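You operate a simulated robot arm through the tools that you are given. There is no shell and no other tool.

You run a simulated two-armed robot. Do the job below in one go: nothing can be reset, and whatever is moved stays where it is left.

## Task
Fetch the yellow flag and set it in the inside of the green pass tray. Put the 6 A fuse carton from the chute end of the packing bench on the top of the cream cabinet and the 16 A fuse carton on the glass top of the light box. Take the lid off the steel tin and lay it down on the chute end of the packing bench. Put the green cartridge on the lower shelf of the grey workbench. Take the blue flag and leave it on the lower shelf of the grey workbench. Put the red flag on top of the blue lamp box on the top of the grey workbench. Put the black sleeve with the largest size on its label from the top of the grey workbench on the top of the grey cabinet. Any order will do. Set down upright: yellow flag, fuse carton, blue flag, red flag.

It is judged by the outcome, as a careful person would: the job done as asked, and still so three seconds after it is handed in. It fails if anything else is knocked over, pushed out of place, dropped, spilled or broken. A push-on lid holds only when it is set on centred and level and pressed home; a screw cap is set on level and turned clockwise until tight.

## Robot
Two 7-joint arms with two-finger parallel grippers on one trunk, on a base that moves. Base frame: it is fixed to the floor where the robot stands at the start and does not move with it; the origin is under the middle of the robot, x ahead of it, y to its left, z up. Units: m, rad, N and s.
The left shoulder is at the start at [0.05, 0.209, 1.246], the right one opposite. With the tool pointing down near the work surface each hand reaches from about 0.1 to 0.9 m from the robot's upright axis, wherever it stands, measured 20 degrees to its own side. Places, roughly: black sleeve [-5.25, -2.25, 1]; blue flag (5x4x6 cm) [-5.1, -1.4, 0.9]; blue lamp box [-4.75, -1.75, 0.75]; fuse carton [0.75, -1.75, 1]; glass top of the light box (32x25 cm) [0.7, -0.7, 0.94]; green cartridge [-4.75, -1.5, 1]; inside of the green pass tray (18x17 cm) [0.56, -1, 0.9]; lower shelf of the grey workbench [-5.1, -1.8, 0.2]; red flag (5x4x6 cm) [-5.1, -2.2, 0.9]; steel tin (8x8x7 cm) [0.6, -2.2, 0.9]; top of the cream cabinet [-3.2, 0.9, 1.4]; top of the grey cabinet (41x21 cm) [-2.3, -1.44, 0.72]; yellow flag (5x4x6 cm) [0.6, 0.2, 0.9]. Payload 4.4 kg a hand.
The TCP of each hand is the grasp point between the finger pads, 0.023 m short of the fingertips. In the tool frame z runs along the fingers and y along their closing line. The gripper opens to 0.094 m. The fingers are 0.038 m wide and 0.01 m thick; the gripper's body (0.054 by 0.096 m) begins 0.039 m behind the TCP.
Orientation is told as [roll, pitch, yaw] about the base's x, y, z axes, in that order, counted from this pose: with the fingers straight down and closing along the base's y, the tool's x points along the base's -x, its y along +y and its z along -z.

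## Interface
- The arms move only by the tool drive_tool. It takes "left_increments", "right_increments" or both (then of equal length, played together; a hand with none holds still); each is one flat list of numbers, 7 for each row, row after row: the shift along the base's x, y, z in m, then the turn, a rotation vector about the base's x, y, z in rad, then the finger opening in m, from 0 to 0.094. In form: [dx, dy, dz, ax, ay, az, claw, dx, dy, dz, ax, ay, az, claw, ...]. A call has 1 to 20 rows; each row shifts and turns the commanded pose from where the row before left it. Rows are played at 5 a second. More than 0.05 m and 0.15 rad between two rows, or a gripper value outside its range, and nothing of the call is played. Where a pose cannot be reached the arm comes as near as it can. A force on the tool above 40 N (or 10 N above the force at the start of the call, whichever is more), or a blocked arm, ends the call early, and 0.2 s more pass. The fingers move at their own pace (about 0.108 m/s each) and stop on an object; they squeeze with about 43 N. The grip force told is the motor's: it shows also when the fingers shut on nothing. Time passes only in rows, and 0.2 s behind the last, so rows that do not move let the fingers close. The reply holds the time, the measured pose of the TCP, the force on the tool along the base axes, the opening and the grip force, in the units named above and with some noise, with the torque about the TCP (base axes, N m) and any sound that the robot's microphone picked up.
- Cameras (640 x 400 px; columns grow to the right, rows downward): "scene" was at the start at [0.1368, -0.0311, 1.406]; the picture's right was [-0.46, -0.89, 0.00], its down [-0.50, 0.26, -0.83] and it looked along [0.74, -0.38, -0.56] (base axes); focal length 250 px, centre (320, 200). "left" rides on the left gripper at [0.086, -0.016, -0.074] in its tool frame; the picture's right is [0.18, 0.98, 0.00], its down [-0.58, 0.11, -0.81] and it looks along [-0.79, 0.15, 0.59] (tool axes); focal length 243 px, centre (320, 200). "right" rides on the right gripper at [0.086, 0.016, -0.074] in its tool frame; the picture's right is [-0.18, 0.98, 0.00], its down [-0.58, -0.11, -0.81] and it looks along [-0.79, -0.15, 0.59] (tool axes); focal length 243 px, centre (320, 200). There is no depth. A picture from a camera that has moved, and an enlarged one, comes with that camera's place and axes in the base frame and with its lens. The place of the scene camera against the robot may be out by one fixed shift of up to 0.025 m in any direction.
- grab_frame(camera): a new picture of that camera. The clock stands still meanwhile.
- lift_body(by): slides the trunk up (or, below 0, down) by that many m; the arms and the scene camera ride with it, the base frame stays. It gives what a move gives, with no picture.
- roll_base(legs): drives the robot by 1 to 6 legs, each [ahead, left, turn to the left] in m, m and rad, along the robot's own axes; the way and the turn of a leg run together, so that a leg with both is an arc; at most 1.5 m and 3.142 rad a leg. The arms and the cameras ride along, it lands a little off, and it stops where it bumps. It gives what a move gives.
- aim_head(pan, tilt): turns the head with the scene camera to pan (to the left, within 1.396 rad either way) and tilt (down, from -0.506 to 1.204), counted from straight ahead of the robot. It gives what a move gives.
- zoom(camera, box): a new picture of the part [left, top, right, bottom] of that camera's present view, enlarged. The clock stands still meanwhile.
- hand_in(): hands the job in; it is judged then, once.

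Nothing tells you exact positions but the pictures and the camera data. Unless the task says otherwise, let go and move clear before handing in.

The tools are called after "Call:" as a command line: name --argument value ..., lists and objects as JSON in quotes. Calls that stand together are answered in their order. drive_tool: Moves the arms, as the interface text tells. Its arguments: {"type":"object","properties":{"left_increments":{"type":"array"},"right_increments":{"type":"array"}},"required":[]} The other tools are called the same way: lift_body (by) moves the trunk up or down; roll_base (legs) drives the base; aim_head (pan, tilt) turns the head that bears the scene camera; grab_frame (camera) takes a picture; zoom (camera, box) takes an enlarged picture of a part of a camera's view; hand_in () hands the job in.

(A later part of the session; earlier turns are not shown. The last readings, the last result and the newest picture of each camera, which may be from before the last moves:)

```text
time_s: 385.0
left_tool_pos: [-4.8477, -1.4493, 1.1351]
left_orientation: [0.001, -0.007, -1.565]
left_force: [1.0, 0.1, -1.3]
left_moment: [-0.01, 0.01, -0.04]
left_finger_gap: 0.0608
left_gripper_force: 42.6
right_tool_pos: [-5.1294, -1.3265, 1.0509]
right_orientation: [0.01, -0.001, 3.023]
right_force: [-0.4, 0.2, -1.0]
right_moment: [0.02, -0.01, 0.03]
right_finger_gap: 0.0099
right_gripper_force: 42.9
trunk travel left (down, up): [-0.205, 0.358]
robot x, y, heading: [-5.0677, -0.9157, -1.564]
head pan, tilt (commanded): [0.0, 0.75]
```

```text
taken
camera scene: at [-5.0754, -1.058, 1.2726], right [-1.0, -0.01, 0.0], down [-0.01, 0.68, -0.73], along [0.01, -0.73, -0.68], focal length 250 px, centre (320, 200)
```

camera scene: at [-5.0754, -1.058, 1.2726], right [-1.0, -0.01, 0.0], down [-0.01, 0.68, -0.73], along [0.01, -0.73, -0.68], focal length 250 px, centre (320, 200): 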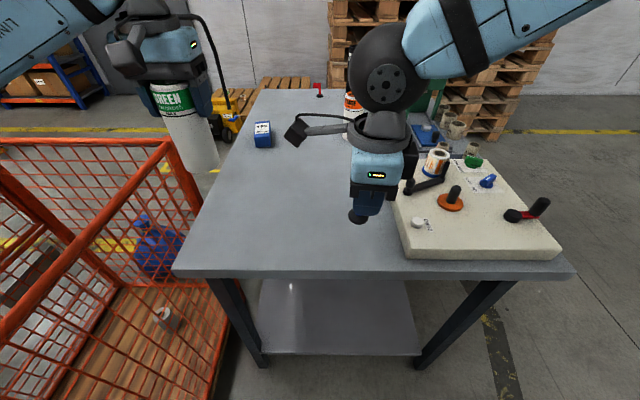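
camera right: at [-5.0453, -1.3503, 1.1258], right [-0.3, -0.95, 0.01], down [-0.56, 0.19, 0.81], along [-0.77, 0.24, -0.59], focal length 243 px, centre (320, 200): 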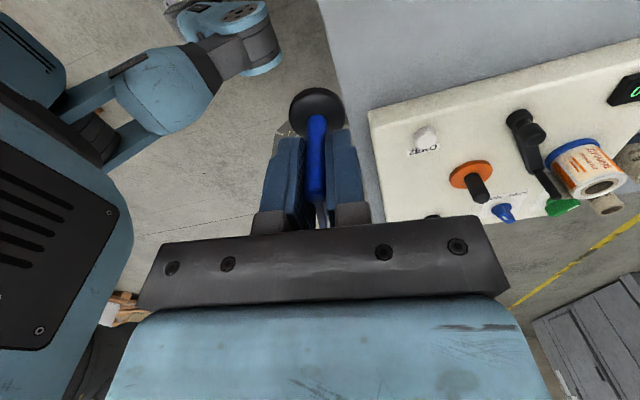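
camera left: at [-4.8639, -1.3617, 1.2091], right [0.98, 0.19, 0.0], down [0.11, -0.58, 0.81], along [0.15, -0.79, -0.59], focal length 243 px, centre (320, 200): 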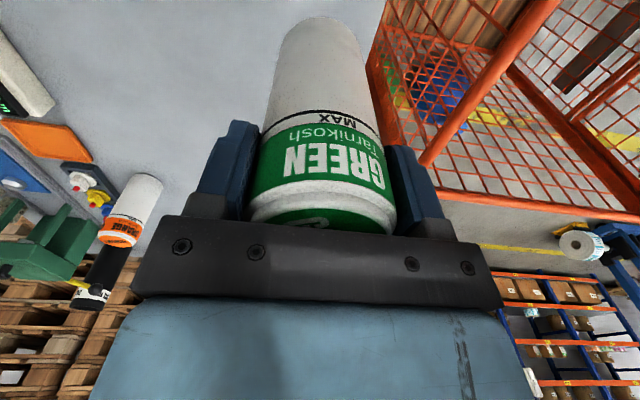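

Both are held. I back off, move to the open west side and turn to face the bench from there.

Call:
lift_body --by 0.08

Call:
roll_base --legs '[[-0.28, 0, 0], [0, -1.1, 0], [0, 0, 1.56]]'

Call:
aim_head --pan -0.2 --tilt 0.6

Call:
grab_frame --camera "scene"

```text
time_s: 386.1
left_tool_pos: [-4.8466, -1.4498, 1.2147]
left_orientation: [0.002, -0.005, -1.566]
left_force: [0.1, 0.1, -1.5]
left_moment: [0.02, -0.02, 0.03]
left_finger_gap: 0.0607
left_gripper_force: 42.7
right_tool_pos: [-5.1299, -1.3272, 1.1308]
right_orientation: [0.01, -0.003, 3.024]
right_force: [0.7, -0.7, -0.8]
right_moment: [0.01, -0.01, -0.02]
right_finger_gap: 0.01
right_gripper_force: 42.6
trunk travel left (down, up): [-0.285, 0.278]
robot x, y, heading: [-5.0661, -0.9206, -1.561]
head pan, tilt (commanded): [0.0, 0.75]
```

```text
time_s: 401.4
left_tool_pos: [-5.6347, -0.4445, 1.2142]
left_orientation: [0.003, -0.006, -0.006]
left_force: [-0.8, -0.3, -1.8]
left_moment: [-0.02, -0.03, -0.01]
left_finger_gap: 0.061
left_gripper_force: 43.1
right_tool_pos: [-5.7618, -0.7257, 1.1309]
right_orientation: [0.011, -0.004, -1.705]
right_force: [0.6, 0.1, -0.6]
right_moment: [0.01, 0.04, -0.01]
right_finger_gap: 0.0101
right_gripper_force: 43.3
trunk travel left (down, up): [-0.285, 0.278]
robot x, y, heading: [-6.1692, -0.6609, -0.004]
head pan, tilt (commanded): [0.0, 0.75]
```

```text
time_s: 402.1
left_tool_pos: [-5.6345, -0.4449, 1.2137]
left_orientation: [0.002, -0.005, -0.01]
left_force: [-0.3, 0.0, -1.4]
left_moment: [0.02, 0.03, 0.02]
left_finger_gap: 0.0609
left_gripper_force: 43.1
right_tool_pos: [-5.7623, -0.727, 1.1298]
right_orientation: [0.011, -0.001, -1.704]
right_force: [0.6, 0.5, -0.4]
right_moment: [0.01, 0.01, -0.03]
right_finger_gap: 0.0101
right_gripper_force: 43.1
trunk travel left (down, up): [-0.285, 0.278]
robot x, y, heading: [-6.1719, -0.6596, -0.003]
head pan, tilt (commanded): [-0.201, 0.6]
```

```text
taken
camera scene: at [-6.0251, -0.6664, 1.3655], right [-0.2, -0.98, 0.0], down [-0.55, 0.11, -0.82], along [0.81, -0.17, -0.57], focal length 250 px, centre (320, 200)
```

scene: 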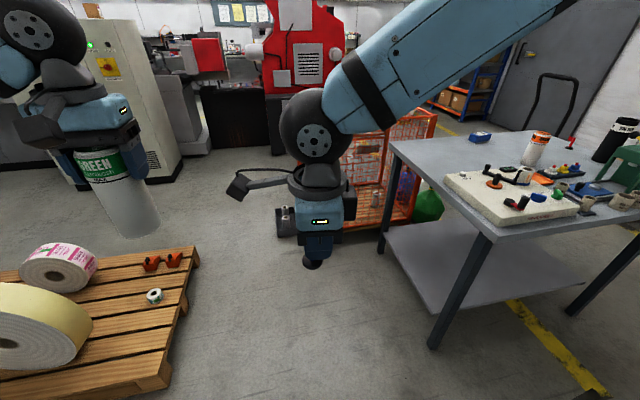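

I stand west of the bench. I lower the trunk fully, keep the cartridge high with the left hand, and move the flag out to the right side before lowering it.

Call:
drive_tool --left_increments '[-0.02, 0, 0.02, 0, 0, 0, 0, -0.02, 0, 0.03, 0, 0, 0, 0, -0.02, 0, 0.03, 0, 0, 0, 0, -0.02, 0, 0.03, 0, 0, 0, 0, -0.02, 0, 0.03, 0, 0, 0, 0, -0.01, 0, 0.03, 0, 0, 0, 0, 0, 0, 0.03, 0, 0, 0, 0, 0, 0, 0.03, 0, 0, 0, 0, 0, 0, 0.02, 0, 0, 0, 0, 0, 0, 0.01, 0, 0, 0, 0, 0, 0, 0, 0, 0, 0, 0]' --right_increments '[0, -0.01, 0, 0, 0, 0.02, 0, 0, -0.02, 0, 0, 0, 0.02, 0, 0, -0.03, 0, 0, 0, 0.02, 0, 0, -0.03, 0, 0, 0, 0.02, 0, 0, -0.035, 0, 0, 0, 0.02, 0, 0, -0.035, 0, 0, 0, 0.02, 0, 0, -0.035, 0, 0, 0, 0.02, 0, 0, -0.035, 0, 0, 0, 0.02, 0, 0, -0.03, 0, 0, 0, 0.02, 0, 0, -0.02, 0, 0, 0, 0.02, 0, 0, 0, 0, 0, 0, 0, 0]'

Call:
lift_body --by -0.28

Call:
grab_frame --camera "right"

```text
time_s: 404.5
left_tool_pos: [-5.7443, -0.4444, 1.4761]
left_orientation: [0.001, -0.004, -0.006]
left_force: [1.1, -0.2, -1.3]
left_moment: [-0.03, 0.01, 0.03]
left_finger_gap: 0.0613
left_gripper_force: 42.4
right_tool_pos: [-5.7609, -1.0053, 1.13]
right_orientation: [0.01, -0.003, -1.502]
right_force: [0.1, 0.4, -0.2]
right_moment: [-0.04, -0.02, -0.01]
right_finger_gap: 0.0103
right_gripper_force: 43.0
trunk travel left (down, up): [-0.285, 0.278]
robot x, y, heading: [-6.1713, -0.6587, -0.005]
head pan, tilt (commanded): [-0.201, 0.6]
```

```text
time_s: 407.4
left_tool_pos: [-5.7444, -0.4436, 1.1956]
left_orientation: [0.002, -0.004, -0.007]
left_force: [0.2, -0.6, -1.4]
left_moment: [-0.02, 0.03, 0.0]
left_finger_gap: 0.061
left_gripper_force: 43.1
right_tool_pos: [-5.7595, -1.0053, 0.8507]
right_orientation: [0.009, -0.001, -1.503]
right_force: [-1.3, -0.1, -0.6]
right_moment: [-0.04, 0.01, 0.05]
right_finger_gap: 0.0101
right_gripper_force: 43.1
trunk travel left (down, up): [-0.005, 0.558]
robot x, y, heading: [-6.1689, -0.6572, -0.001]
head pan, tilt (commanded): [-0.201, 0.6]
```

```text
taken
camera right: at [-5.7504, -0.9167, 0.9262], right [0.99, -0.12, 0.01], down [-0.08, -0.59, 0.81], along [-0.09, -0.8, -0.59], focal length 243 px, centre (320, 200)
```

right: 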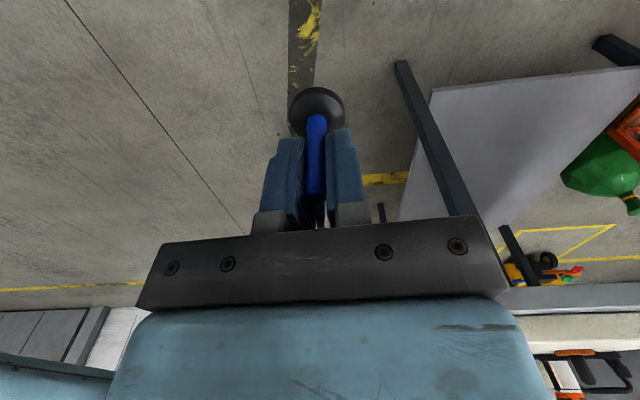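

The flag hangs steady, and the camera shows the shelf at right. I lower the hand in small steps.

Call:
drive_tool --right_increments '[0, -0.003, -0.01, 0, 0, 0, 0, 0, -0.003, -0.018, 0, 0, 0, 0, 0, -0.003, -0.02, 0, 0, 0, 0, 0, -0.003, -0.02, 0, 0, 0, 0, 0, -0.003, -0.02, 0, 0, 0, 0, 0, -0.003, -0.02, 0, 0, 0, 0, 0, -0.003, -0.02, 0, 0, 0, 0, 0, -0.003, -0.02, 0, 0, 0, 0, 0, -0.003, -0.02, 0, 0, 0, 0, 0, -0.003, -0.02, 0, 0, 0, 0, 0, -0.003, -0.02, 0, 0, 0, 0, 0, -0.003, -0.02, 0, 0, 0, 0, 0, -0.003, -0.02, 0, 0, 0, 0, 0, -0.003, -0.02, 0, 0, 0, 0, 0, -0.003, -0.02, 0, 0, 0, 0, 0, -0.003, -0.02, 0, 0, 0, 0, 0, 0, -0.02, 0, 0, 0, 0, 0, 0, 0, 0, 0, 0, 0]'

Call:
grab_frame --camera "right"

Call:
aim_head --pan -0.6 --tilt 0.9

Call:
grab_frame --camera "scene"

```text
time_s: 411.1
left_tool_pos: [-5.7441, -0.4443, 1.1954]
left_orientation: [0.004, -0.006, -0.008]
left_force: [0.8, -0.5, -2.0]
left_moment: [0.01, -0.05, -0.04]
left_finger_gap: 0.0613
left_gripper_force: 43.1
right_tool_pos: [-5.7589, -1.0531, 0.5211]
right_orientation: [0.01, -0.003, -1.5]
right_force: [1.0, -0.5, -1.4]
right_moment: [-0.03, 0.02, -0.02]
right_finger_gap: 0.0101
right_gripper_force: 42.8
trunk travel left (down, up): [-0.005, 0.558]
robot x, y, heading: [-6.169, -0.6587, -0.009]
head pan, tilt (commanded): [-0.201, 0.6]
```

```text
taken
camera right: at [-5.7487, -0.9639, 0.5969], right [0.99, -0.12, 0.01], down [-0.08, -0.59, 0.81], along [-0.09, -0.8, -0.59], focal length 243 px, centre (320, 200)
```

right: 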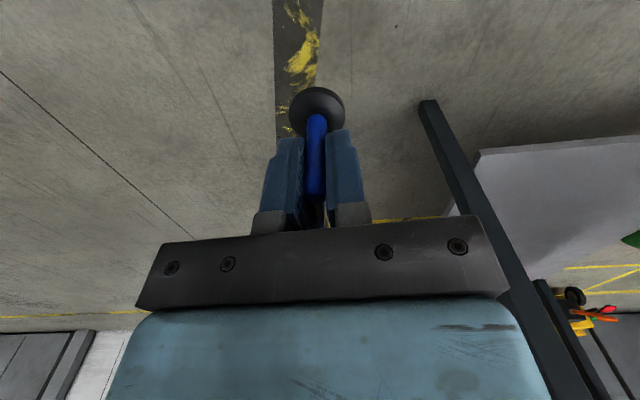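

```text
time_s: 412.0
left_tool_pos: [-5.7432, -0.4457, 1.1961]
left_orientation: [0.001, -0.007, -0.008]
left_force: [-0.1, -0.2, -2.1]
left_moment: [-0.03, 0.01, -0.02]
left_finger_gap: 0.0609
left_gripper_force: 42.9
right_tool_pos: [-5.7595, -1.0539, 0.5203]
right_orientation: [0.011, -0.001, -1.503]
right_force: [-0.5, 0.2, -0.2]
right_moment: [-0.05, -0.01, 0.03]
right_finger_gap: 0.0099
right_gripper_force: 42.7
trunk travel left (down, up): [-0.005, 0.558]
robot x, y, heading: [-6.168, -0.6596, -0.002]
head pan, tilt (commanded): [-0.6, 0.901]
```

```text
taken
camera scene: at [-6.0496, -0.6914, 1.0608], right [-0.57, -0.82, 0.0], down [-0.64, 0.44, -0.62], along [0.51, -0.35, -0.78], focal length 250 px, centre (320, 200)
```

scene: 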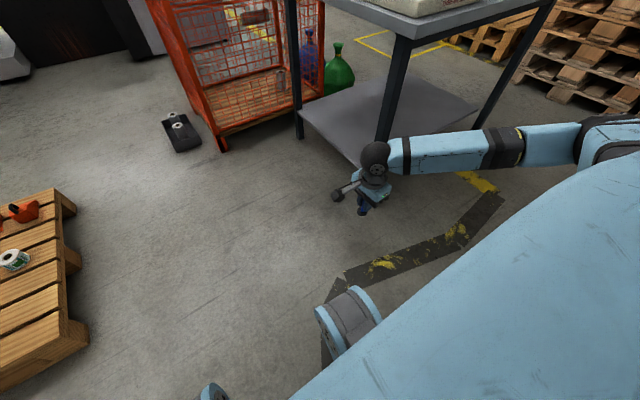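

The arm is extending smoothly sideways. I continue lowering to about 0.30.

Call:
drive_tool --right_increments '[0, 0, -0.01, 0, 0, 0, 0, 0, 0, -0.016, 0, 0, 0, 0, 0, 0, -0.018, 0, 0, 0, 0, 0, 0, -0.018, 0, 0, 0, 0, 0, 0, -0.018, 0, 0, 0, 0, 0, 0, -0.018, 0, 0, 0, 0, 0, 0, -0.018, 0, 0, 0, 0, 0, 0, -0.018, 0, 0, 0, 0, 0, 0, -0.018, 0, 0, 0, 0, 0, 0, -0.018, 0, 0, 0, 0, 0, 0, -0.018, 0, 0, 0, 0, 0, 0, -0.018, 0, 0, 0, 0, 0, 0, 0, 0, 0, 0, 0]'

Call:
grab_frame --camera "right"

Call:
grab_frame --camera "scene"

```text
time_s: 414.8
left_tool_pos: [-5.7457, -0.4453, 1.1961]
left_orientation: [0.003, -0.005, -0.006]
left_force: [-1.3, 0.2, -0.2]
left_moment: [0.01, -0.01, 0.01]
left_finger_gap: 0.0613
left_gripper_force: 42.7
right_tool_pos: [-5.7602, -1.0557, 0.3174]
right_orientation: [0.01, -0.001, -1.501]
right_force: [-0.8, -0.2, -0.7]
right_moment: [-0.01, -0.01, 0.02]
right_finger_gap: 0.0102
right_gripper_force: 43.1
trunk travel left (down, up): [-0.005, 0.558]
robot x, y, heading: [-6.1648, -0.6586, 0.001]
head pan, tilt (commanded): [-0.6, 0.901]
```

```text
taken
camera right: at [-5.751, -0.9661, 0.3924], right [0.99, -0.12, 0.01], down [-0.08, -0.59, 0.81], along [-0.09, -0.8, -0.59], focal length 243 px, centre (320, 200)
```

right: 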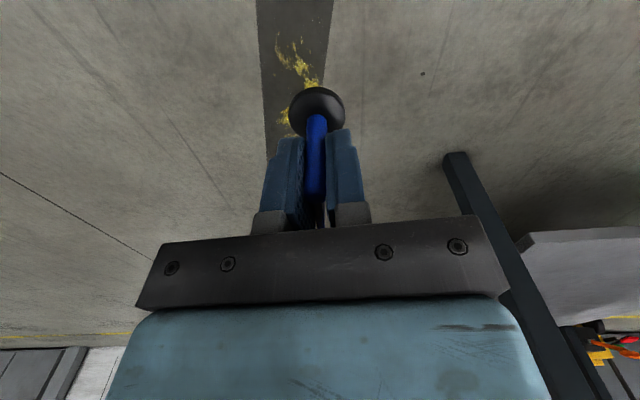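

```text
taken
camera scene: at [-6.0496, -0.6914, 1.0608], right [-0.57, -0.82, 0.0], down [-0.64, 0.45, -0.62], along [0.51, -0.35, -0.78], focal length 250 px, centre (320, 200)
```

scene: 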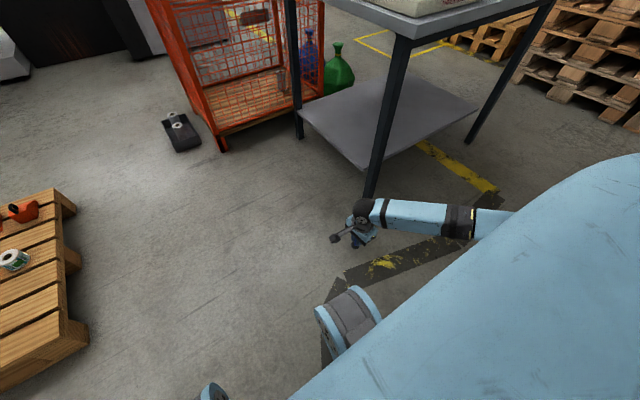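

The shelf's north-west corner is at about (−5.45, −1.37, 0.196). I extend the hand forward a little, then drive sideways and forward so that the flag goes under the bench top over the shelf.

Call:
drive_tool --right_increments '[0.01, 0, 0, 0, 0, 0, 0, 0.018, 0, 0, 0, 0, 0, 0, 0.02, 0, 0, 0, 0, 0, 0, 0.02, 0, 0, 0, 0, 0, 0, 0.02, 0, 0, 0, 0, 0, 0, 0.012, 0, 0, 0, 0, 0, 0, 0, 0, 0, 0, 0, 0, 0]'

Call:
roll_base --legs '[[0, -0.7, 0]]'

Call:
grab_frame --camera "right"

Call:
grab_frame --camera "scene"

```text
time_s: 416.4
left_tool_pos: [-5.744, -0.4448, 1.1956]
left_orientation: [0.003, -0.005, -0.007]
left_force: [1.0, -0.7, -1.2]
left_moment: [0.03, 0.02, 0.0]
left_finger_gap: 0.061
left_gripper_force: 42.6
right_tool_pos: [-5.6596, -1.053, 0.3154]
right_orientation: [0.01, -0.002, -1.502]
right_force: [0.5, 0.4, -0.4]
right_moment: [-0.04, 0.02, 0.03]
right_finger_gap: 0.0099
right_gripper_force: 42.8
trunk travel left (down, up): [-0.005, 0.558]
robot x, y, heading: [-6.1709, -0.658, -0.001]
head pan, tilt (commanded): [-0.6, 0.901]
```

```text
time_s: 422.9
left_tool_pos: [-5.7478, -1.1369, 1.196]
left_orientation: [0.002, -0.007, -0.006]
left_force: [1.1, 0.1, -2.6]
left_moment: [-0.02, 0.04, -0.01]
left_finger_gap: 0.0607
left_gripper_force: 43.1
right_tool_pos: [-5.6603, -1.7455, 0.3171]
right_orientation: [0.009, -0.003, -1.501]
right_force: [0.4, -0.1, -0.1]
right_moment: [0.01, 0.03, -0.01]
right_finger_gap: 0.0101
right_gripper_force: 42.5
trunk travel left (down, up): [-0.005, 0.558]
robot x, y, heading: [-6.1727, -1.3492, -0.0]
head pan, tilt (commanded): [-0.6, 0.901]
```

```text
taken
camera right: at [-5.6512, -1.6566, 0.392], right [0.99, -0.11, 0.01], down [-0.08, -0.59, 0.81], along [-0.09, -0.8, -0.59], focal length 243 px, centre (320, 200)
```

right: 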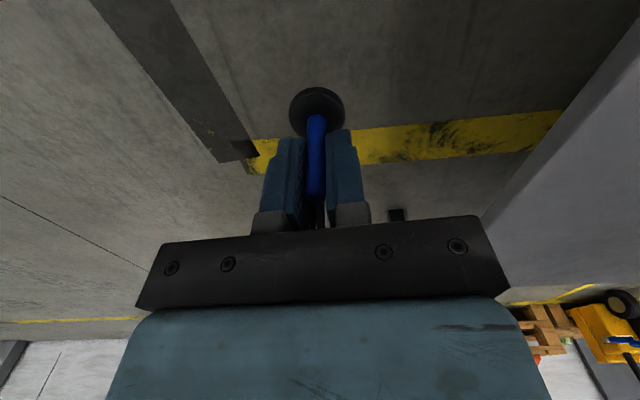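

```text
taken
camera scene: at [-6.0514, -1.3849, 1.0608], right [-0.57, -0.82, 0.0], down [-0.65, 0.44, -0.62], along [0.51, -0.35, -0.78], focal length 250 px, centre (320, 200)
```

scene: 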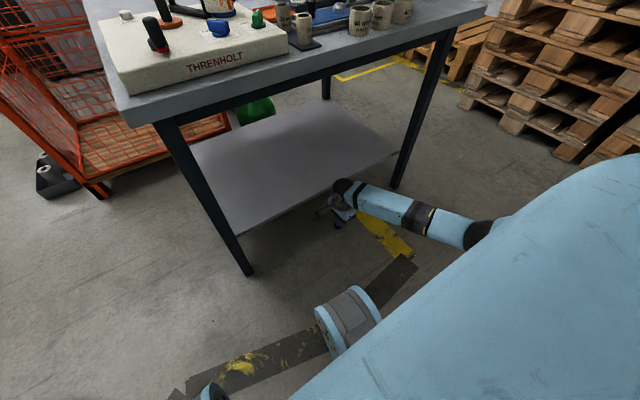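

The shelf's west edge is at x≈−5.44 here. I roll forward 0.27 m, then extend the hand the rest.

Call:
roll_base --legs '[[0.27, 0, 0]]'

Call:
drive_tool --right_increments '[0.008, 0, 0, 0, 0, 0, 0, 0.014, 0, 0, 0, 0, 0, 0, 0.016, 0, 0, 0, 0, 0, 0, 0.016, 0, 0, 0, 0, 0, 0, 0.012, 0, 0, 0, 0, 0, 0, 0.006, 0, 0, 0, 0, 0, 0, 0, 0, 0, 0, 0, 0, 0]'

Call:
grab_frame --camera "right"

Call:
grab_frame --camera "scene"

```text
time_s: 424.9
left_tool_pos: [-5.4741, -1.135, 1.1951]
left_orientation: [0.003, -0.004, -0.002]
left_force: [-1.0, 0.2, -1.3]
left_moment: [-0.03, 0.0, 0.02]
left_finger_gap: 0.0606
left_gripper_force: 42.9
right_tool_pos: [-5.3869, -1.7446, 0.3163]
right_orientation: [0.011, -0.002, -1.498]
right_force: [0.5, 0.1, 0.7]
right_moment: [-0.01, -0.02, -0.02]
right_finger_gap: 0.0102
right_gripper_force: 43.1
trunk travel left (down, up): [-0.005, 0.558]
robot x, y, heading: [-5.8993, -1.3522, 0.003]
head pan, tilt (commanded): [-0.6, 0.901]
```

```text
time_s: 426.5
left_tool_pos: [-5.4753, -1.1361, 1.1957]
left_orientation: [0.001, -0.004, -0.001]
left_force: [1.1, -0.9, -2.1]
left_moment: [-0.01, -0.01, 0.0]
left_finger_gap: 0.0608
left_gripper_force: 43.3
right_tool_pos: [-5.3135, -1.7445, 0.3176]
right_orientation: [0.01, -0.001, -1.498]
right_force: [0.4, -1.2, -0.6]
right_moment: [0.01, 0.02, 0.01]
right_finger_gap: 0.0102
right_gripper_force: 42.8
trunk travel left (down, up): [-0.005, 0.558]
robot x, y, heading: [-5.8998, -1.3491, -0.004]
head pan, tilt (commanded): [-0.6, 0.901]
```

```text
taken
camera right: at [-5.3047, -1.6547, 0.3918], right [0.99, -0.11, 0.01], down [-0.07, -0.59, 0.81], along [-0.08, -0.8, -0.59], focal length 243 px, centre (320, 200)
```

right: 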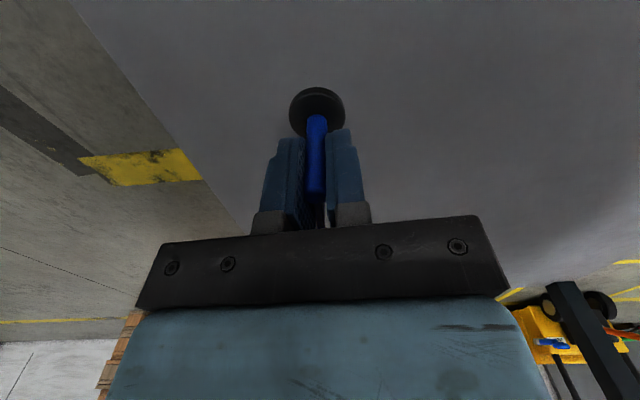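

```text
taken
camera scene: at [-5.7785, -1.3845, 1.0608], right [-0.56, -0.83, 0.0], down [-0.65, 0.44, -0.62], along [0.51, -0.35, -0.78], focal length 250 px, centre (320, 200)
```

scene: 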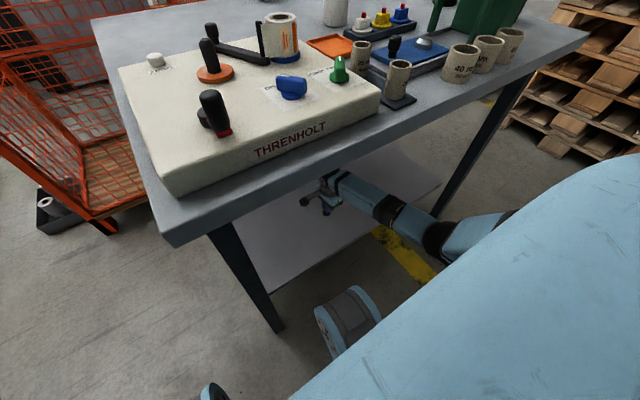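

The flag is over the shelf. I lower it until contact.

Call:
drive_tool --right_increments '[0, 0, -0.008, 0, 0, 0, 0, 0, 0, -0.014, 0, 0, 0, 0, 0, 0, -0.014, 0, 0, 0, 0, 0, 0, -0.012, 0, 0, 0, 0, 0, 0, -0.006, 0, 0, 0, 0, 0, 0, 0, 0, 0, 0, 0]'

Call:
drive_tool --right_increments '[0, 0, -0.004, 0, 0, 0, 0, 0, 0, -0.003, 0, 0, 0, 0, 0, 0, 0, 0, 0, 0, 0]'

Call:
drive_tool --right_increments '[0, 0, -0.003, 0, 0, 0, 0, 0, 0, -0.002, 0, 0, 0, 0, 0, 0, 0, 0, 0, 0, 0]'

```text
time_s: 427.9
left_tool_pos: [-5.4764, -1.1346, 1.1968]
left_orientation: [0.0, -0.008, -0.002]
left_force: [-0.7, 0.2, -1.2]
left_moment: [0.0, 0.01, -0.03]
left_finger_gap: 0.0607
left_gripper_force: 43.7
right_tool_pos: [-5.3138, -1.7447, 0.2658]
right_orientation: [0.016, -0.003, -1.497]
right_force: [-5.5, 0.3, 23.8]
right_moment: [0.08, 0.4, 0.07]
right_finger_gap: 0.0103
right_gripper_force: 42.1
trunk travel left (down, up): [-0.005, 0.558]
robot x, y, heading: [-5.9013, -1.3524, 0.004]
head pan, tilt (commanded): [-0.6, 0.901]
```

```text
time_s: 428.7
left_tool_pos: [-5.4773, -1.1339, 1.1968]
left_orientation: [-0.002, -0.009, -0.002]
left_force: [0.0, 0.0, -1.1]
left_moment: [0.01, 0.02, -0.02]
left_finger_gap: 0.0608
left_gripper_force: 43.0
right_tool_pos: [-5.3134, -1.7455, 0.2592]
right_orientation: [0.016, -0.006, -1.497]
right_force: [-3.9, -2.8, 37.2]
right_moment: [0.13, 0.35, 0.02]
right_finger_gap: 0.0103
right_gripper_force: 43.2
trunk travel left (down, up): [-0.005, 0.558]
robot x, y, heading: [-5.8993, -1.3535, 0.003]
head pan, tilt (commanded): [-0.6, 0.901]
```

```text
time_s: 429.5
left_tool_pos: [-5.4779, -1.1352, 1.1975]
left_orientation: [0.0, -0.01, -0.002]
left_force: [0.2, -0.5, -1.4]
left_moment: [0.03, 0.0, 0.03]
left_finger_gap: 0.0611
left_gripper_force: 42.7
right_tool_pos: [-5.3137, -1.7437, 0.2548]
right_orientation: [0.016, -0.005, -1.495]
right_force: [3.9, -1.5, 35.8]
right_moment: [0.29, 0.18, -0.07]
right_finger_gap: 0.0102
right_gripper_force: 42.4
trunk travel left (down, up): [-0.005, 0.558]
robot x, y, heading: [-5.8992, -1.3503, 0.002]
head pan, tilt (commanded): [-0.6, 0.901]
```

The flag stands on the shelf (the fingers slid a bit down its pole). I ease off, open, and look before withdrawing upward.

Call:
drive_tool --right_increments '[0, 0, 0.003, 0, 0, 0, 0, 0, 0, 0.002, 0, 0, 0, 0, 0, 0, 0, 0, 0, 0, 0.05, 0, 0, 0, 0, 0, 0, 0.05, 0, 0, 0, 0, 0, 0, 0.05]'

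Call:
grab_frame --camera "right"

```text
time_s: 430.7
left_tool_pos: [-5.4757, -1.1345, 1.1965]
left_orientation: [0.002, -0.005, 0.0]
left_force: [-0.4, -0.3, -1.6]
left_moment: [-0.01, -0.03, -0.03]
left_finger_gap: 0.0606
left_gripper_force: 43.2
right_tool_pos: [-5.3151, -1.7444, 0.2562]
right_orientation: [0.011, -0.003, -1.498]
right_force: [1.1, 0.0, 0.1]
right_moment: [0.03, 0.0, 0.03]
right_finger_gap: 0.0502
right_gripper_force: 0.0
trunk travel left (down, up): [-0.005, 0.558]
robot x, y, heading: [-5.8967, -1.3546, -0.0]
head pan, tilt (commanded): [-0.6, 0.901]
```

```text
taken
camera right: at [-5.306, -1.6553, 0.3305], right [0.99, -0.11, 0.01], down [-0.07, -0.59, 0.81], along [-0.08, -0.8, -0.59], focal length 243 px, centre (320, 200)
```

right: 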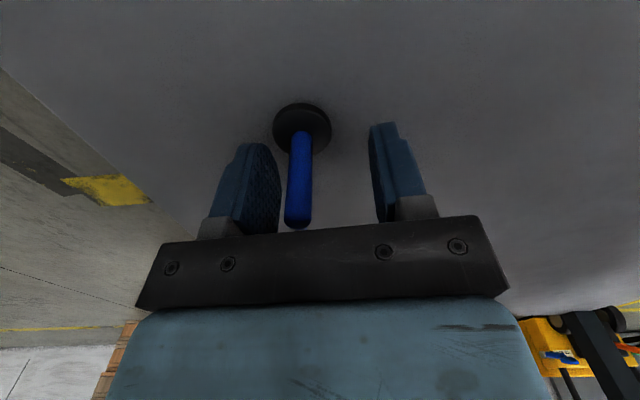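

The flag stands free. I centre the hand slightly and rise straight up above it, then retreat.

Call:
drive_tool --right_increments '[-0.007, 0, 0, 0, 0, 0, 0.06, 0, 0, 0.015, 0, 0, 0, 0.06, 0, 0, 0.02, 0, 0, 0, 0.06, 0, 0, 0.025, 0, 0, 0, 0.06, 0, 0, 0.025, 0, 0, 0, 0.06, 0, 0, 0.02, 0, 0, 0, 0.06, 0, 0, 0, 0, 0, 0, 0.06]'

Call:
grab_frame --camera "right"

```text
time_s: 432.3
left_tool_pos: [-5.4746, -1.1366, 1.1967]
left_orientation: [0.004, -0.007, -0.002]
left_force: [0.9, 0.0, -1.6]
left_moment: [-0.01, -0.01, -0.01]
left_finger_gap: 0.0608
left_gripper_force: 42.7
right_tool_pos: [-5.3208, -1.7446, 0.3606]
right_orientation: [0.012, -0.005, -1.497]
right_force: [0.4, 0.8, -0.7]
right_moment: [0.01, 0.02, 0.03]
right_finger_gap: 0.0601
right_gripper_force: 0.0
trunk travel left (down, up): [-0.005, 0.558]
robot x, y, heading: [-5.8984, -1.3556, -0.001]
head pan, tilt (commanded): [-0.6, 0.901]
```

```text
taken
camera right: at [-5.3127, -1.6561, 0.4362], right [0.99, -0.11, 0.01], down [-0.07, -0.58, 0.81], along [-0.08, -0.8, -0.59], focal length 243 px, centre (320, 200)
```

right: 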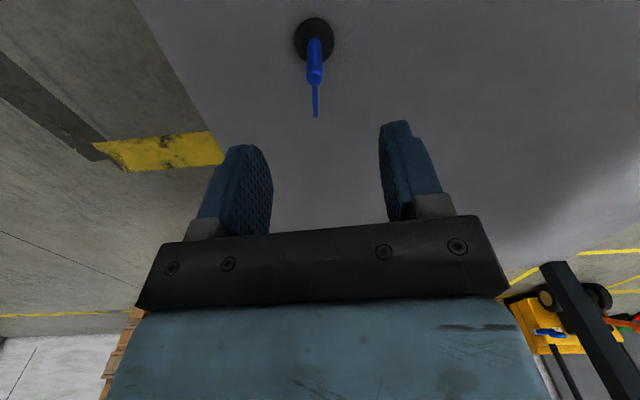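

The blue flag stands upright on the lower shelf at about (−5.33, −1.74). I back the robot out, then raise the right arm out in front.

Call:
roll_base --legs '[[-0.47, 0, 0]]'

Call:
drive_tool --right_increments '[0, 0, 0.03, 0, 0, 0, 0.06, 0, 0, 0.04, 0, 0, 0, 0.06, 0, 0, 0.045, 0, 0, 0, 0.06, 0, 0, 0.045, 0, 0, 0, 0.06, 0, 0, 0.045, 0, 0, 0, 0.06, 0, 0, 0.045, 0, 0, 0, 0.06, 0, 0, 0.045, 0, 0, 0, 0.06, 0, 0, 0.045, 0, 0, 0, 0.06, 0, 0, 0.045, 0, 0, 0, 0.06, 0, 0, 0.045, 0, 0, 0, 0.06, 0, 0, 0.045, 0, 0, 0, 0.06, 0, 0, 0.045, 0, 0, 0, 0.06, 0, 0, 0.045, 0, 0, 0, 0.06, 0, 0, 0.045, 0, 0, 0, 0.06, 0, 0, 0.045, 0, 0, 0, 0.06, 0, 0, 0.045, 0, 0, 0, 0.06, 0, 0, 0.04, 0, 0, 0, 0.06, 0, 0, 0, 0, 0, 0, 0.06]'

Call:
aim_head --pan 0.0 --tilt 0.7

Call:
grab_frame --camera "scene"

```text
time_s: 435.1
left_tool_pos: [-5.945, -1.1361, 1.1959]
left_orientation: [0.002, -0.005, 0.004]
left_force: [0.3, -0.1, -1.1]
left_moment: [0.03, 0.01, 0.0]
left_finger_gap: 0.0605
left_gripper_force: 42.5
right_tool_pos: [-5.7895, -1.7438, 0.3591]
right_orientation: [0.01, -0.003, -1.494]
right_force: [0.1, -0.4, -0.4]
right_moment: [0.01, 0.0, 0.01]
right_finger_gap: 0.0602
right_gripper_force: 0.1
trunk travel left (down, up): [-0.005, 0.558]
robot x, y, heading: [-6.3715, -1.3501, 0.006]
head pan, tilt (commanded): [-0.6, 0.901]
```

```text
time_s: 438.9
left_tool_pos: [-5.945, -1.1352, 1.1956]
left_orientation: [0.001, -0.005, 0.002]
left_force: [-0.3, 0.6, -1.0]
left_moment: [-0.02, -0.01, -0.01]
left_finger_gap: 0.0607
left_gripper_force: 42.9
right_tool_pos: [-5.7896, -1.7445, 1.1008]
right_orientation: [0.011, -0.003, -1.494]
right_force: [0.4, -0.9, -1.2]
right_moment: [-0.01, 0.01, -0.02]
right_finger_gap: 0.0599
right_gripper_force: 0.2
trunk travel left (down, up): [-0.005, 0.558]
robot x, y, heading: [-6.3716, -1.3529, 0.007]
head pan, tilt (commanded): [-0.6, 0.901]
```

```text
time_s: 439.9
left_tool_pos: [-5.9458, -1.1355, 1.1957]
left_orientation: [0.001, -0.006, 0.002]
left_force: [-0.8, 0.5, -1.4]
left_moment: [0.01, -0.01, -0.01]
left_finger_gap: 0.0607
left_gripper_force: 43.3
right_tool_pos: [-5.7887, -1.7441, 1.1006]
right_orientation: [0.009, -0.004, -1.493]
right_force: [0.0, -0.7, 0.1]
right_moment: [0.02, 0.0, 0.02]
right_finger_gap: 0.0598
right_gripper_force: 0.0
trunk travel left (down, up): [-0.005, 0.558]
robot x, y, heading: [-6.3659, -1.3536, 0.005]
head pan, tilt (commanded): [0.0, 0.7]
```

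```text
taken
camera scene: at [-6.2261, -1.3428, 1.0769], right [0.0, -1.0, 0.0], down [-0.64, 0.0, -0.76], along [0.76, 0.0, -0.64], focal length 250 px, centre (320, 200)
```

scene: 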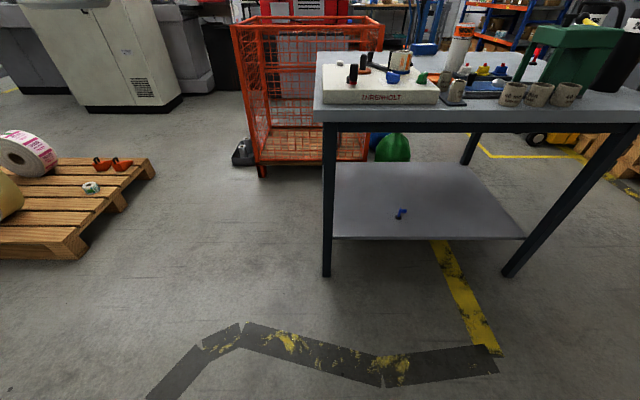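

The blue flag stands on the shelf. Now the left hand: I turn it a quarter turn, move it out to the left, and lower the cartridge.

Call:
drive_tool --left_increments '[0, 0.018, 0, 0, 0, 0.15, 0, 0, 0.018, 0, 0, 0, 0.15, 0, 0, 0.018, 0, 0, 0, 0.15, 0, 0, 0.018, 0, 0, 0, 0.15, 0, 0, 0.018, 0, 0, 0, 0.15, 0, 0, 0.018, 0, 0, 0, 0.15, 0, 0, 0.018, 0, 0, 0, 0.15, 0, 0, 0.018, 0, 0, 0, 0.15, 0, 0, 0.018, 0, 0, 0, 0.15, 0, 0, 0.018, 0, 0, 0, 0.15, 0, 0, 0, -0.01, 0, 0, 0, 0, 0, 0, -0.02, 0, 0, 0, 0, 0, 0, -0.03, 0, 0, 0, 0, 0, 0, -0.03, 0, 0, 0, 0, 0, 0, -0.03, 0, 0, 0, 0, 0, 0, -0.03, 0, 0, 0, 0, 0, 0, -0.03, 0, 0, 0, 0, 0, 0, -0.03, 0, 0, 0, 0, 0, 0, -0.03, 0, 0, 0, 0, 0, 0, -0.02, 0, 0, 0, 0]'

Call:
drive_tool --left_increments '[0, 0, -0.015, 0, 0, 0, 0, 0, 0, -0.025, 0, 0, 0, 0, 0, 0, -0.028, 0, 0, 0, 0, 0, 0, -0.028, 0, 0, 0, 0, 0, 0, -0.028, 0, 0, 0, 0, 0, 0, -0.028, 0, 0, 0, 0, 0, 0, -0.028, 0, 0, 0, 0, 0, 0, -0.028, 0, 0, 0, 0, 0, 0, -0.028, 0, 0, 0, 0, 0, 0, -0.028, 0, 0, 0, 0, 0, 0, -0.028, 0, 0, 0, 0, 0, 0, -0.028, 0, 0, 0, 0, 0, 0, -0.028, 0, 0, 0, 0, 0, 0, -0.028, 0, 0, 0, 0, 0, 0, -0.028, 0, 0, 0, 0, 0, 0, -0.028, 0, 0, 0, 0, 0, 0, -0.028, 0, 0, 0, 0, 0, 0, -0.028, 0, 0, 0, 0, 0, 0, -0.02, 0, 0, 0, 0, 0, 0, 0, 0, 0, 0, 0]'

Call:
grab_frame --camera "left"

Call:
grab_frame --camera "scene"

```text
time_s: 444.1
left_tool_pos: [-5.9442, -0.9556, 0.9369]
left_orientation: [0.0, -0.004, 1.5]
left_force: [0.1, -0.4, -2.9]
left_moment: [0.0, -0.02, -0.02]
left_finger_gap: 0.0605
left_gripper_force: 42.8
right_tool_pos: [-5.7889, -1.7435, 1.101]
right_orientation: [0.011, -0.003, -1.494]
right_force: [0.5, -0.4, 0.0]
right_moment: [-0.01, -0.01, 0.01]
right_finger_gap: 0.06
right_gripper_force: 0.1
trunk travel left (down, up): [-0.005, 0.558]
robot x, y, heading: [-6.37, -1.3528, 0.004]
head pan, tilt (commanded): [0.0, 0.7]
```

```text
time_s: 448.3
left_tool_pos: [-5.9452, -0.9566, 0.4286]
left_orientation: [0.002, -0.004, 1.502]
left_force: [-0.2, -0.5, -1.3]
left_moment: [-0.02, 0.04, 0.01]
left_finger_gap: 0.0605
left_gripper_force: 42.8
right_tool_pos: [-5.7896, -1.7438, 1.1009]
right_orientation: [0.011, -0.002, -1.493]
right_force: [0.5, -0.1, 0.9]
right_moment: [0.01, 0.03, -0.01]
right_finger_gap: 0.06
right_gripper_force: 0.1
trunk travel left (down, up): [-0.005, 0.558]
robot x, y, heading: [-6.3714, -1.3515, 0.006]
head pan, tilt (commanded): [0.0, 0.7]
```

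```text
taken
camera left: at [-5.9358, -1.0443, 0.503], right [-0.99, -0.11, 0.0], down [-0.07, 0.58, 0.81], along [-0.09, 0.8, -0.59], focal length 243 px, centre (320, 200)
```

left: 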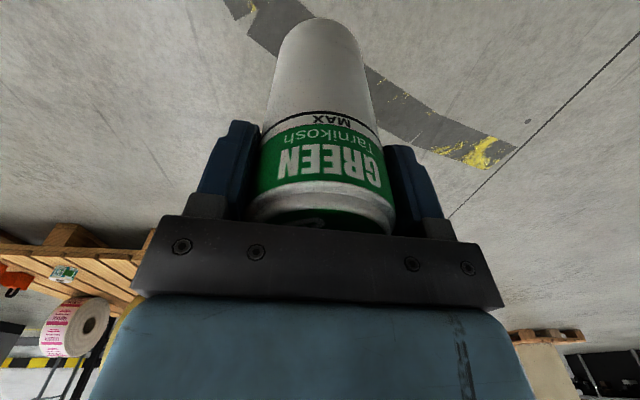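

```text
taken
camera scene: at [-6.2261, -1.3427, 1.0769], right [0.0, -1.0, 0.0], down [-0.64, 0.0, -0.76], along [0.76, 0.0, -0.64], focal length 250 px, centre (320, 200)
```

scene: 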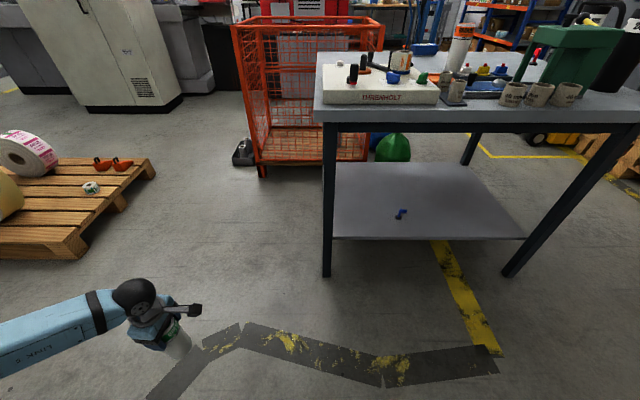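

The cartridge hangs low and steady. I extend the hand, drive right and then forward to bring it over the shelf, south of the blue flag.

Call:
drive_tool --left_increments '[0.01, 0, 0, 0, 0, 0, 0, 0.018, 0, 0, 0, 0, 0, 0, 0.02, 0, 0, 0, 0, 0, 0, 0.02, 0, 0, 0, 0, 0, 0, 0.02, 0, 0, 0, 0, 0, 0, 0.02, 0, 0, 0, 0, 0, 0, 0.018, 0, 0, 0, 0, 0, 0, 0.012, 0, 0, 0, 0, 0, 0, 0.006, 0, 0, 0, 0, 0, 0, 0, 0, 0, 0, 0, 0, 0]'

Call:
roll_base --legs '[[0, -1.03, 0]]'

Call:
grab_frame --camera "left"

Call:
aim_head --pan 0.4 --tilt 0.8

Call:
grab_frame --camera "scene"

```text
time_s: 450.5
left_tool_pos: [-5.8027, -0.956, 0.4274]
left_orientation: [0.003, -0.005, 1.499]
left_force: [-0.7, -0.1, -1.8]
left_moment: [-0.01, 0.05, 0.04]
left_finger_gap: 0.0602
left_gripper_force: 43.3
right_tool_pos: [-5.788, -1.7444, 1.1011]
right_orientation: [0.011, -0.003, -1.493]
right_force: [-0.4, 0.1, 0.3]
right_moment: [-0.01, -0.03, 0.02]
right_finger_gap: 0.0597
right_gripper_force: 0.0
trunk travel left (down, up): [-0.005, 0.558]
robot x, y, heading: [-6.3698, -1.3571, 0.005]
head pan, tilt (commanded): [0.0, 0.7]
```

```text
time_s: 459.9
left_tool_pos: [-5.7939, -1.9764, 0.4285]
left_orientation: [0.002, -0.006, 1.522]
left_force: [0.9, 0.2, -1.6]
left_moment: [0.03, 0.02, 0.01]
left_finger_gap: 0.0604
left_gripper_force: 43.6
right_tool_pos: [-5.7648, -2.7642, 1.1011]
right_orientation: [0.009, -0.004, -1.472]
right_force: [-0.4, -0.1, 0.0]
right_moment: [0.0, 0.01, 0.03]
right_finger_gap: 0.06
right_gripper_force: 0.1
trunk travel left (down, up): [-0.005, 0.558]
robot x, y, heading: [-6.352, -2.3872, 0.028]
head pan, tilt (commanded): [0.0, 0.7]
```

```text
taken
camera left: at [-5.7822, -2.064, 0.5026], right [-0.99, -0.14, 0.0], down [-0.08, 0.58, 0.81], along [-0.11, 0.8, -0.59], focal length 243 px, centre (320, 200)
```

left: 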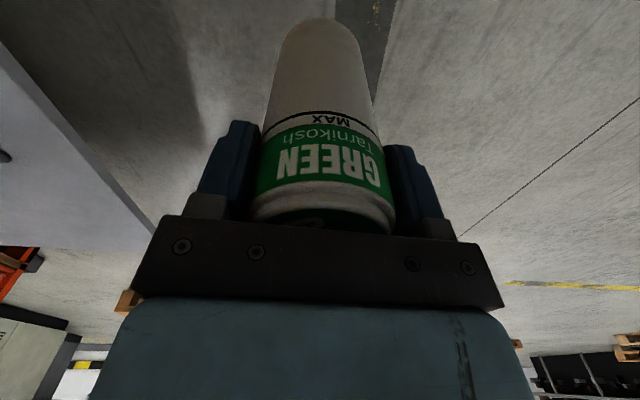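

```text
time_s: 460.7
left_tool_pos: [-5.7938, -1.9773, 0.4276]
left_orientation: [0.003, -0.005, 1.522]
left_force: [-0.6, 0.1, -0.7]
left_moment: [0.0, 0.03, 0.01]
left_finger_gap: 0.0607
left_gripper_force: 43.4
right_tool_pos: [-5.7647, -2.7638, 1.1005]
right_orientation: [0.01, -0.004, -1.472]
right_force: [-0.8, 0.2, -0.2]
right_moment: [0.02, -0.02, 0.0]
right_finger_gap: 0.0599
right_gripper_force: 0.0
trunk travel left (down, up): [-0.005, 0.558]
robot x, y, heading: [-6.354, -2.384, 0.025]
head pan, tilt (commanded): [0.4, 0.799]
```

```text
taken
camera scene: at [-6.2212, -2.3417, 1.0687], right [0.41, -0.91, 0.0], down [-0.65, -0.3, -0.7], along [0.63, 0.29, -0.72], focal length 250 px, centre (320, 200)
```

scene: 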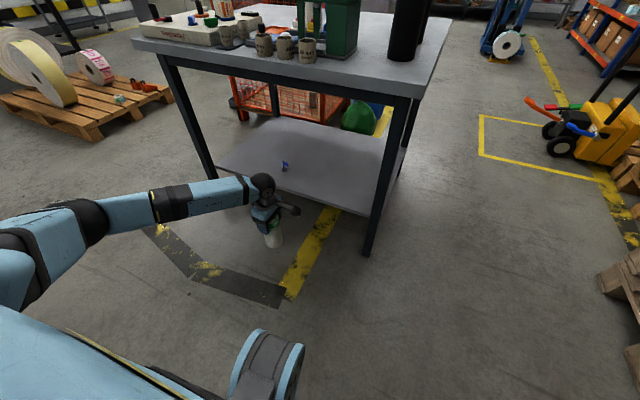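

Call:
roll_base --legs '[[0.45, 0, -0.025]]'

Call:
grab_frame --camera "left"

Call:
grab_frame --camera "scene"

```text
time_s: 463.5
left_tool_pos: [-5.3324, -1.9885, 0.4277]
left_orientation: [0.001, -0.006, 1.491]
left_force: [0.6, 0.0, -1.5]
left_moment: [0.0, 0.04, 0.03]
left_finger_gap: 0.0604
left_gripper_force: 43.2
right_tool_pos: [-5.3271, -2.7766, 1.1013]
right_orientation: [0.011, -0.004, -1.503]
right_force: [-0.5, -0.3, -0.2]
right_moment: [0.0, -0.04, 0.02]
right_finger_gap: 0.0599
right_gripper_force: 0.1
trunk travel left (down, up): [-0.005, 0.558]
robot x, y, heading: [-5.9043, -2.3829, -0.004]
head pan, tilt (commanded): [0.4, 0.799]
```

```text
taken
camera left: at [-5.3234, -2.0759, 0.5024], right [-0.99, -0.11, 0.0], down [-0.06, 0.58, 0.81], along [-0.09, 0.8, -0.59], focal length 243 px, centre (320, 200)
```

left: 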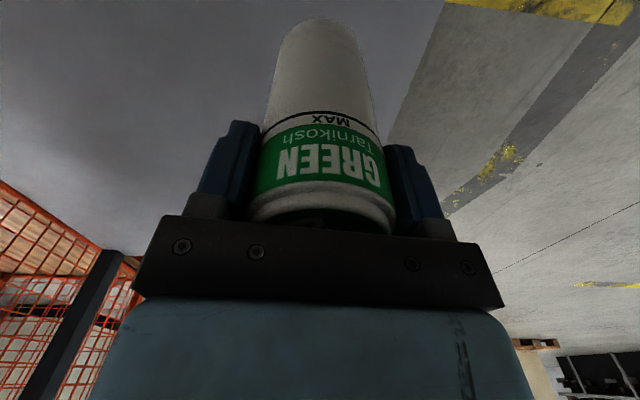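

```text
taken
camera scene: at [-5.7707, -2.3406, 1.0686], right [0.39, -0.92, 0.0], down [-0.66, -0.28, -0.7], along [0.64, 0.27, -0.72], focal length 250 px, centre (320, 200)
```

scene: 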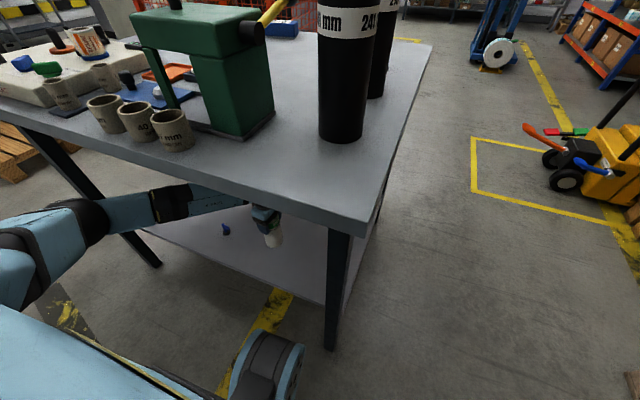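

The cartridge is over the shelf, beside the flag. I lower it to contact.

Call:
drive_tool --left_increments '[0, 0, -0.01, 0, 0, 0, 0, 0, 0, -0.018, 0, 0, 0, 0, 0, 0, -0.018, 0, 0, 0, 0, 0, 0, -0.015, 0, 0, 0, 0, 0, 0, -0.008, 0, 0, 0, 0, 0, 0, 0, 0, 0, 0, 0]'

Call:
drive_tool --left_increments '[0, 0, -0.005, 0, 0, 0, 0, 0, 0, -0.005, 0, 0, 0, 0, 0, 0, 0, 0, 0, 0, 0]'

```text
time_s: 464.9
left_tool_pos: [-5.3314, -1.9875, 0.3578]
left_orientation: [0.003, -0.006, 1.492]
left_force: [0.1, -0.7, -1.5]
left_moment: [0.01, 0.0, -0.03]
left_finger_gap: 0.0605
left_gripper_force: 43.1
right_tool_pos: [-5.3275, -2.7763, 1.1011]
right_orientation: [0.009, -0.004, -1.503]
right_force: [0.1, -0.5, 0.2]
right_moment: [-0.01, -0.03, 0.01]
right_finger_gap: 0.0601
right_gripper_force: 0.1
trunk travel left (down, up): [-0.005, 0.558]
robot x, y, heading: [-5.9038, -2.3788, -0.004]
head pan, tilt (commanded): [0.4, 0.799]
```

```text
time_s: 465.7
left_tool_pos: [-5.3327, -1.9882, 0.3488]
left_orientation: [0.002, -0.007, 1.493]
left_force: [0.0, -0.4, -1.9]
left_moment: [0.02, 0.0, 0.0]
left_finger_gap: 0.0604
left_gripper_force: 42.9
right_tool_pos: [-5.327, -2.7772, 1.1014]
right_orientation: [0.012, -0.003, -1.501]
right_force: [-0.3, -0.5, 0.8]
right_moment: [0.01, 0.01, -0.02]
right_finger_gap: 0.0601
right_gripper_force: 0.1
trunk travel left (down, up): [-0.005, 0.558]
robot x, y, heading: [-5.9033, -2.3823, -0.004]
head pan, tilt (commanded): [0.4, 0.799]
```

Call:
drive_tool --left_increments '[0, 0, -0.004, 0, 0, 0, 0, 0, 0, -0.004, 0, 0, 0, 0, 0, 0, 0, 0, 0, 0, 0]'

Call:
drive_tool --left_increments '[0, 0, -0.004, 0, 0, 0, 0, 0, 0, -0.003, 0, 0, 0, 0, 0, 0, 0, 0, 0, 0, 0]'

Call:
drive_tool --left_increments '[0, 0, -0.003, 0, 0, 0, 0, 0, 0, -0.003, 0, 0, 0, 0, 0, 0, 0, 0, 0, 0, 0]'

```text
time_s: 466.5
left_tool_pos: [-5.332, -1.9902, 0.3399]
left_orientation: [0.001, -0.006, 1.492]
left_force: [-0.3, 0.0, -1.4]
left_moment: [0.0, -0.01, -0.01]
left_finger_gap: 0.0605
left_gripper_force: 43.1
right_tool_pos: [-5.327, -2.7766, 1.1011]
right_orientation: [0.013, -0.004, -1.501]
right_force: [0.7, -0.1, 0.1]
right_moment: [-0.02, 0.03, 0.03]
right_finger_gap: 0.0603
right_gripper_force: 0.1
trunk travel left (down, up): [-0.005, 0.558]
robot x, y, heading: [-5.8998, -2.378, -0.003]
head pan, tilt (commanded): [0.4, 0.799]
```

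```text
time_s: 467.2
left_tool_pos: [-5.3301, -1.9888, 0.34]
left_orientation: [-0.007, -0.005, 1.495]
left_force: [-4.9, -1.5, 23.3]
left_moment: [0.42, 0.6, 0.19]
left_finger_gap: 0.0606
left_gripper_force: 42.9
right_tool_pos: [-5.3284, -2.7776, 1.1014]
right_orientation: [0.014, -0.002, -1.5]
right_force: [-0.7, 0.7, 0.1]
right_moment: [-0.03, -0.01, 0.02]
right_finger_gap: 0.0602
right_gripper_force: 0.1
trunk travel left (down, up): [-0.005, 0.558]
robot x, y, heading: [-5.9003, -2.3813, -0.007]
head pan, tilt (commanded): [0.4, 0.799]
stopped in row 3 (left hand): the force on the tool passed its limit at 42 N (the readings are from after the stop); the commanded pose is now the measured one
```

```text
time_s: 467.6
left_tool_pos: [-5.3292, -1.988, 0.3403]
left_orientation: [-0.01, -0.002, 1.495]
left_force: [-5.1, -0.2, 23.3]
left_moment: [0.46, 0.79, 0.18]
left_finger_gap: 0.0605
left_gripper_force: 43.1
right_tool_pos: [-5.3289, -2.7778, 1.1021]
right_orientation: [0.014, -0.003, -1.501]
right_force: [-0.4, 0.5, 0.6]
right_moment: [0.01, 0.0, -0.01]
right_finger_gap: 0.06
right_gripper_force: 0.0
trunk travel left (down, up): [-0.005, 0.558]
robot x, y, heading: [-5.903, -2.3824, -0.0]
head pan, tilt (commanded): [0.4, 0.799]
stopped in row 1 (left hand): the force on the tool passed its limit at 41 N (the readings are from after the stop); the commanded pose is now the measured one
```

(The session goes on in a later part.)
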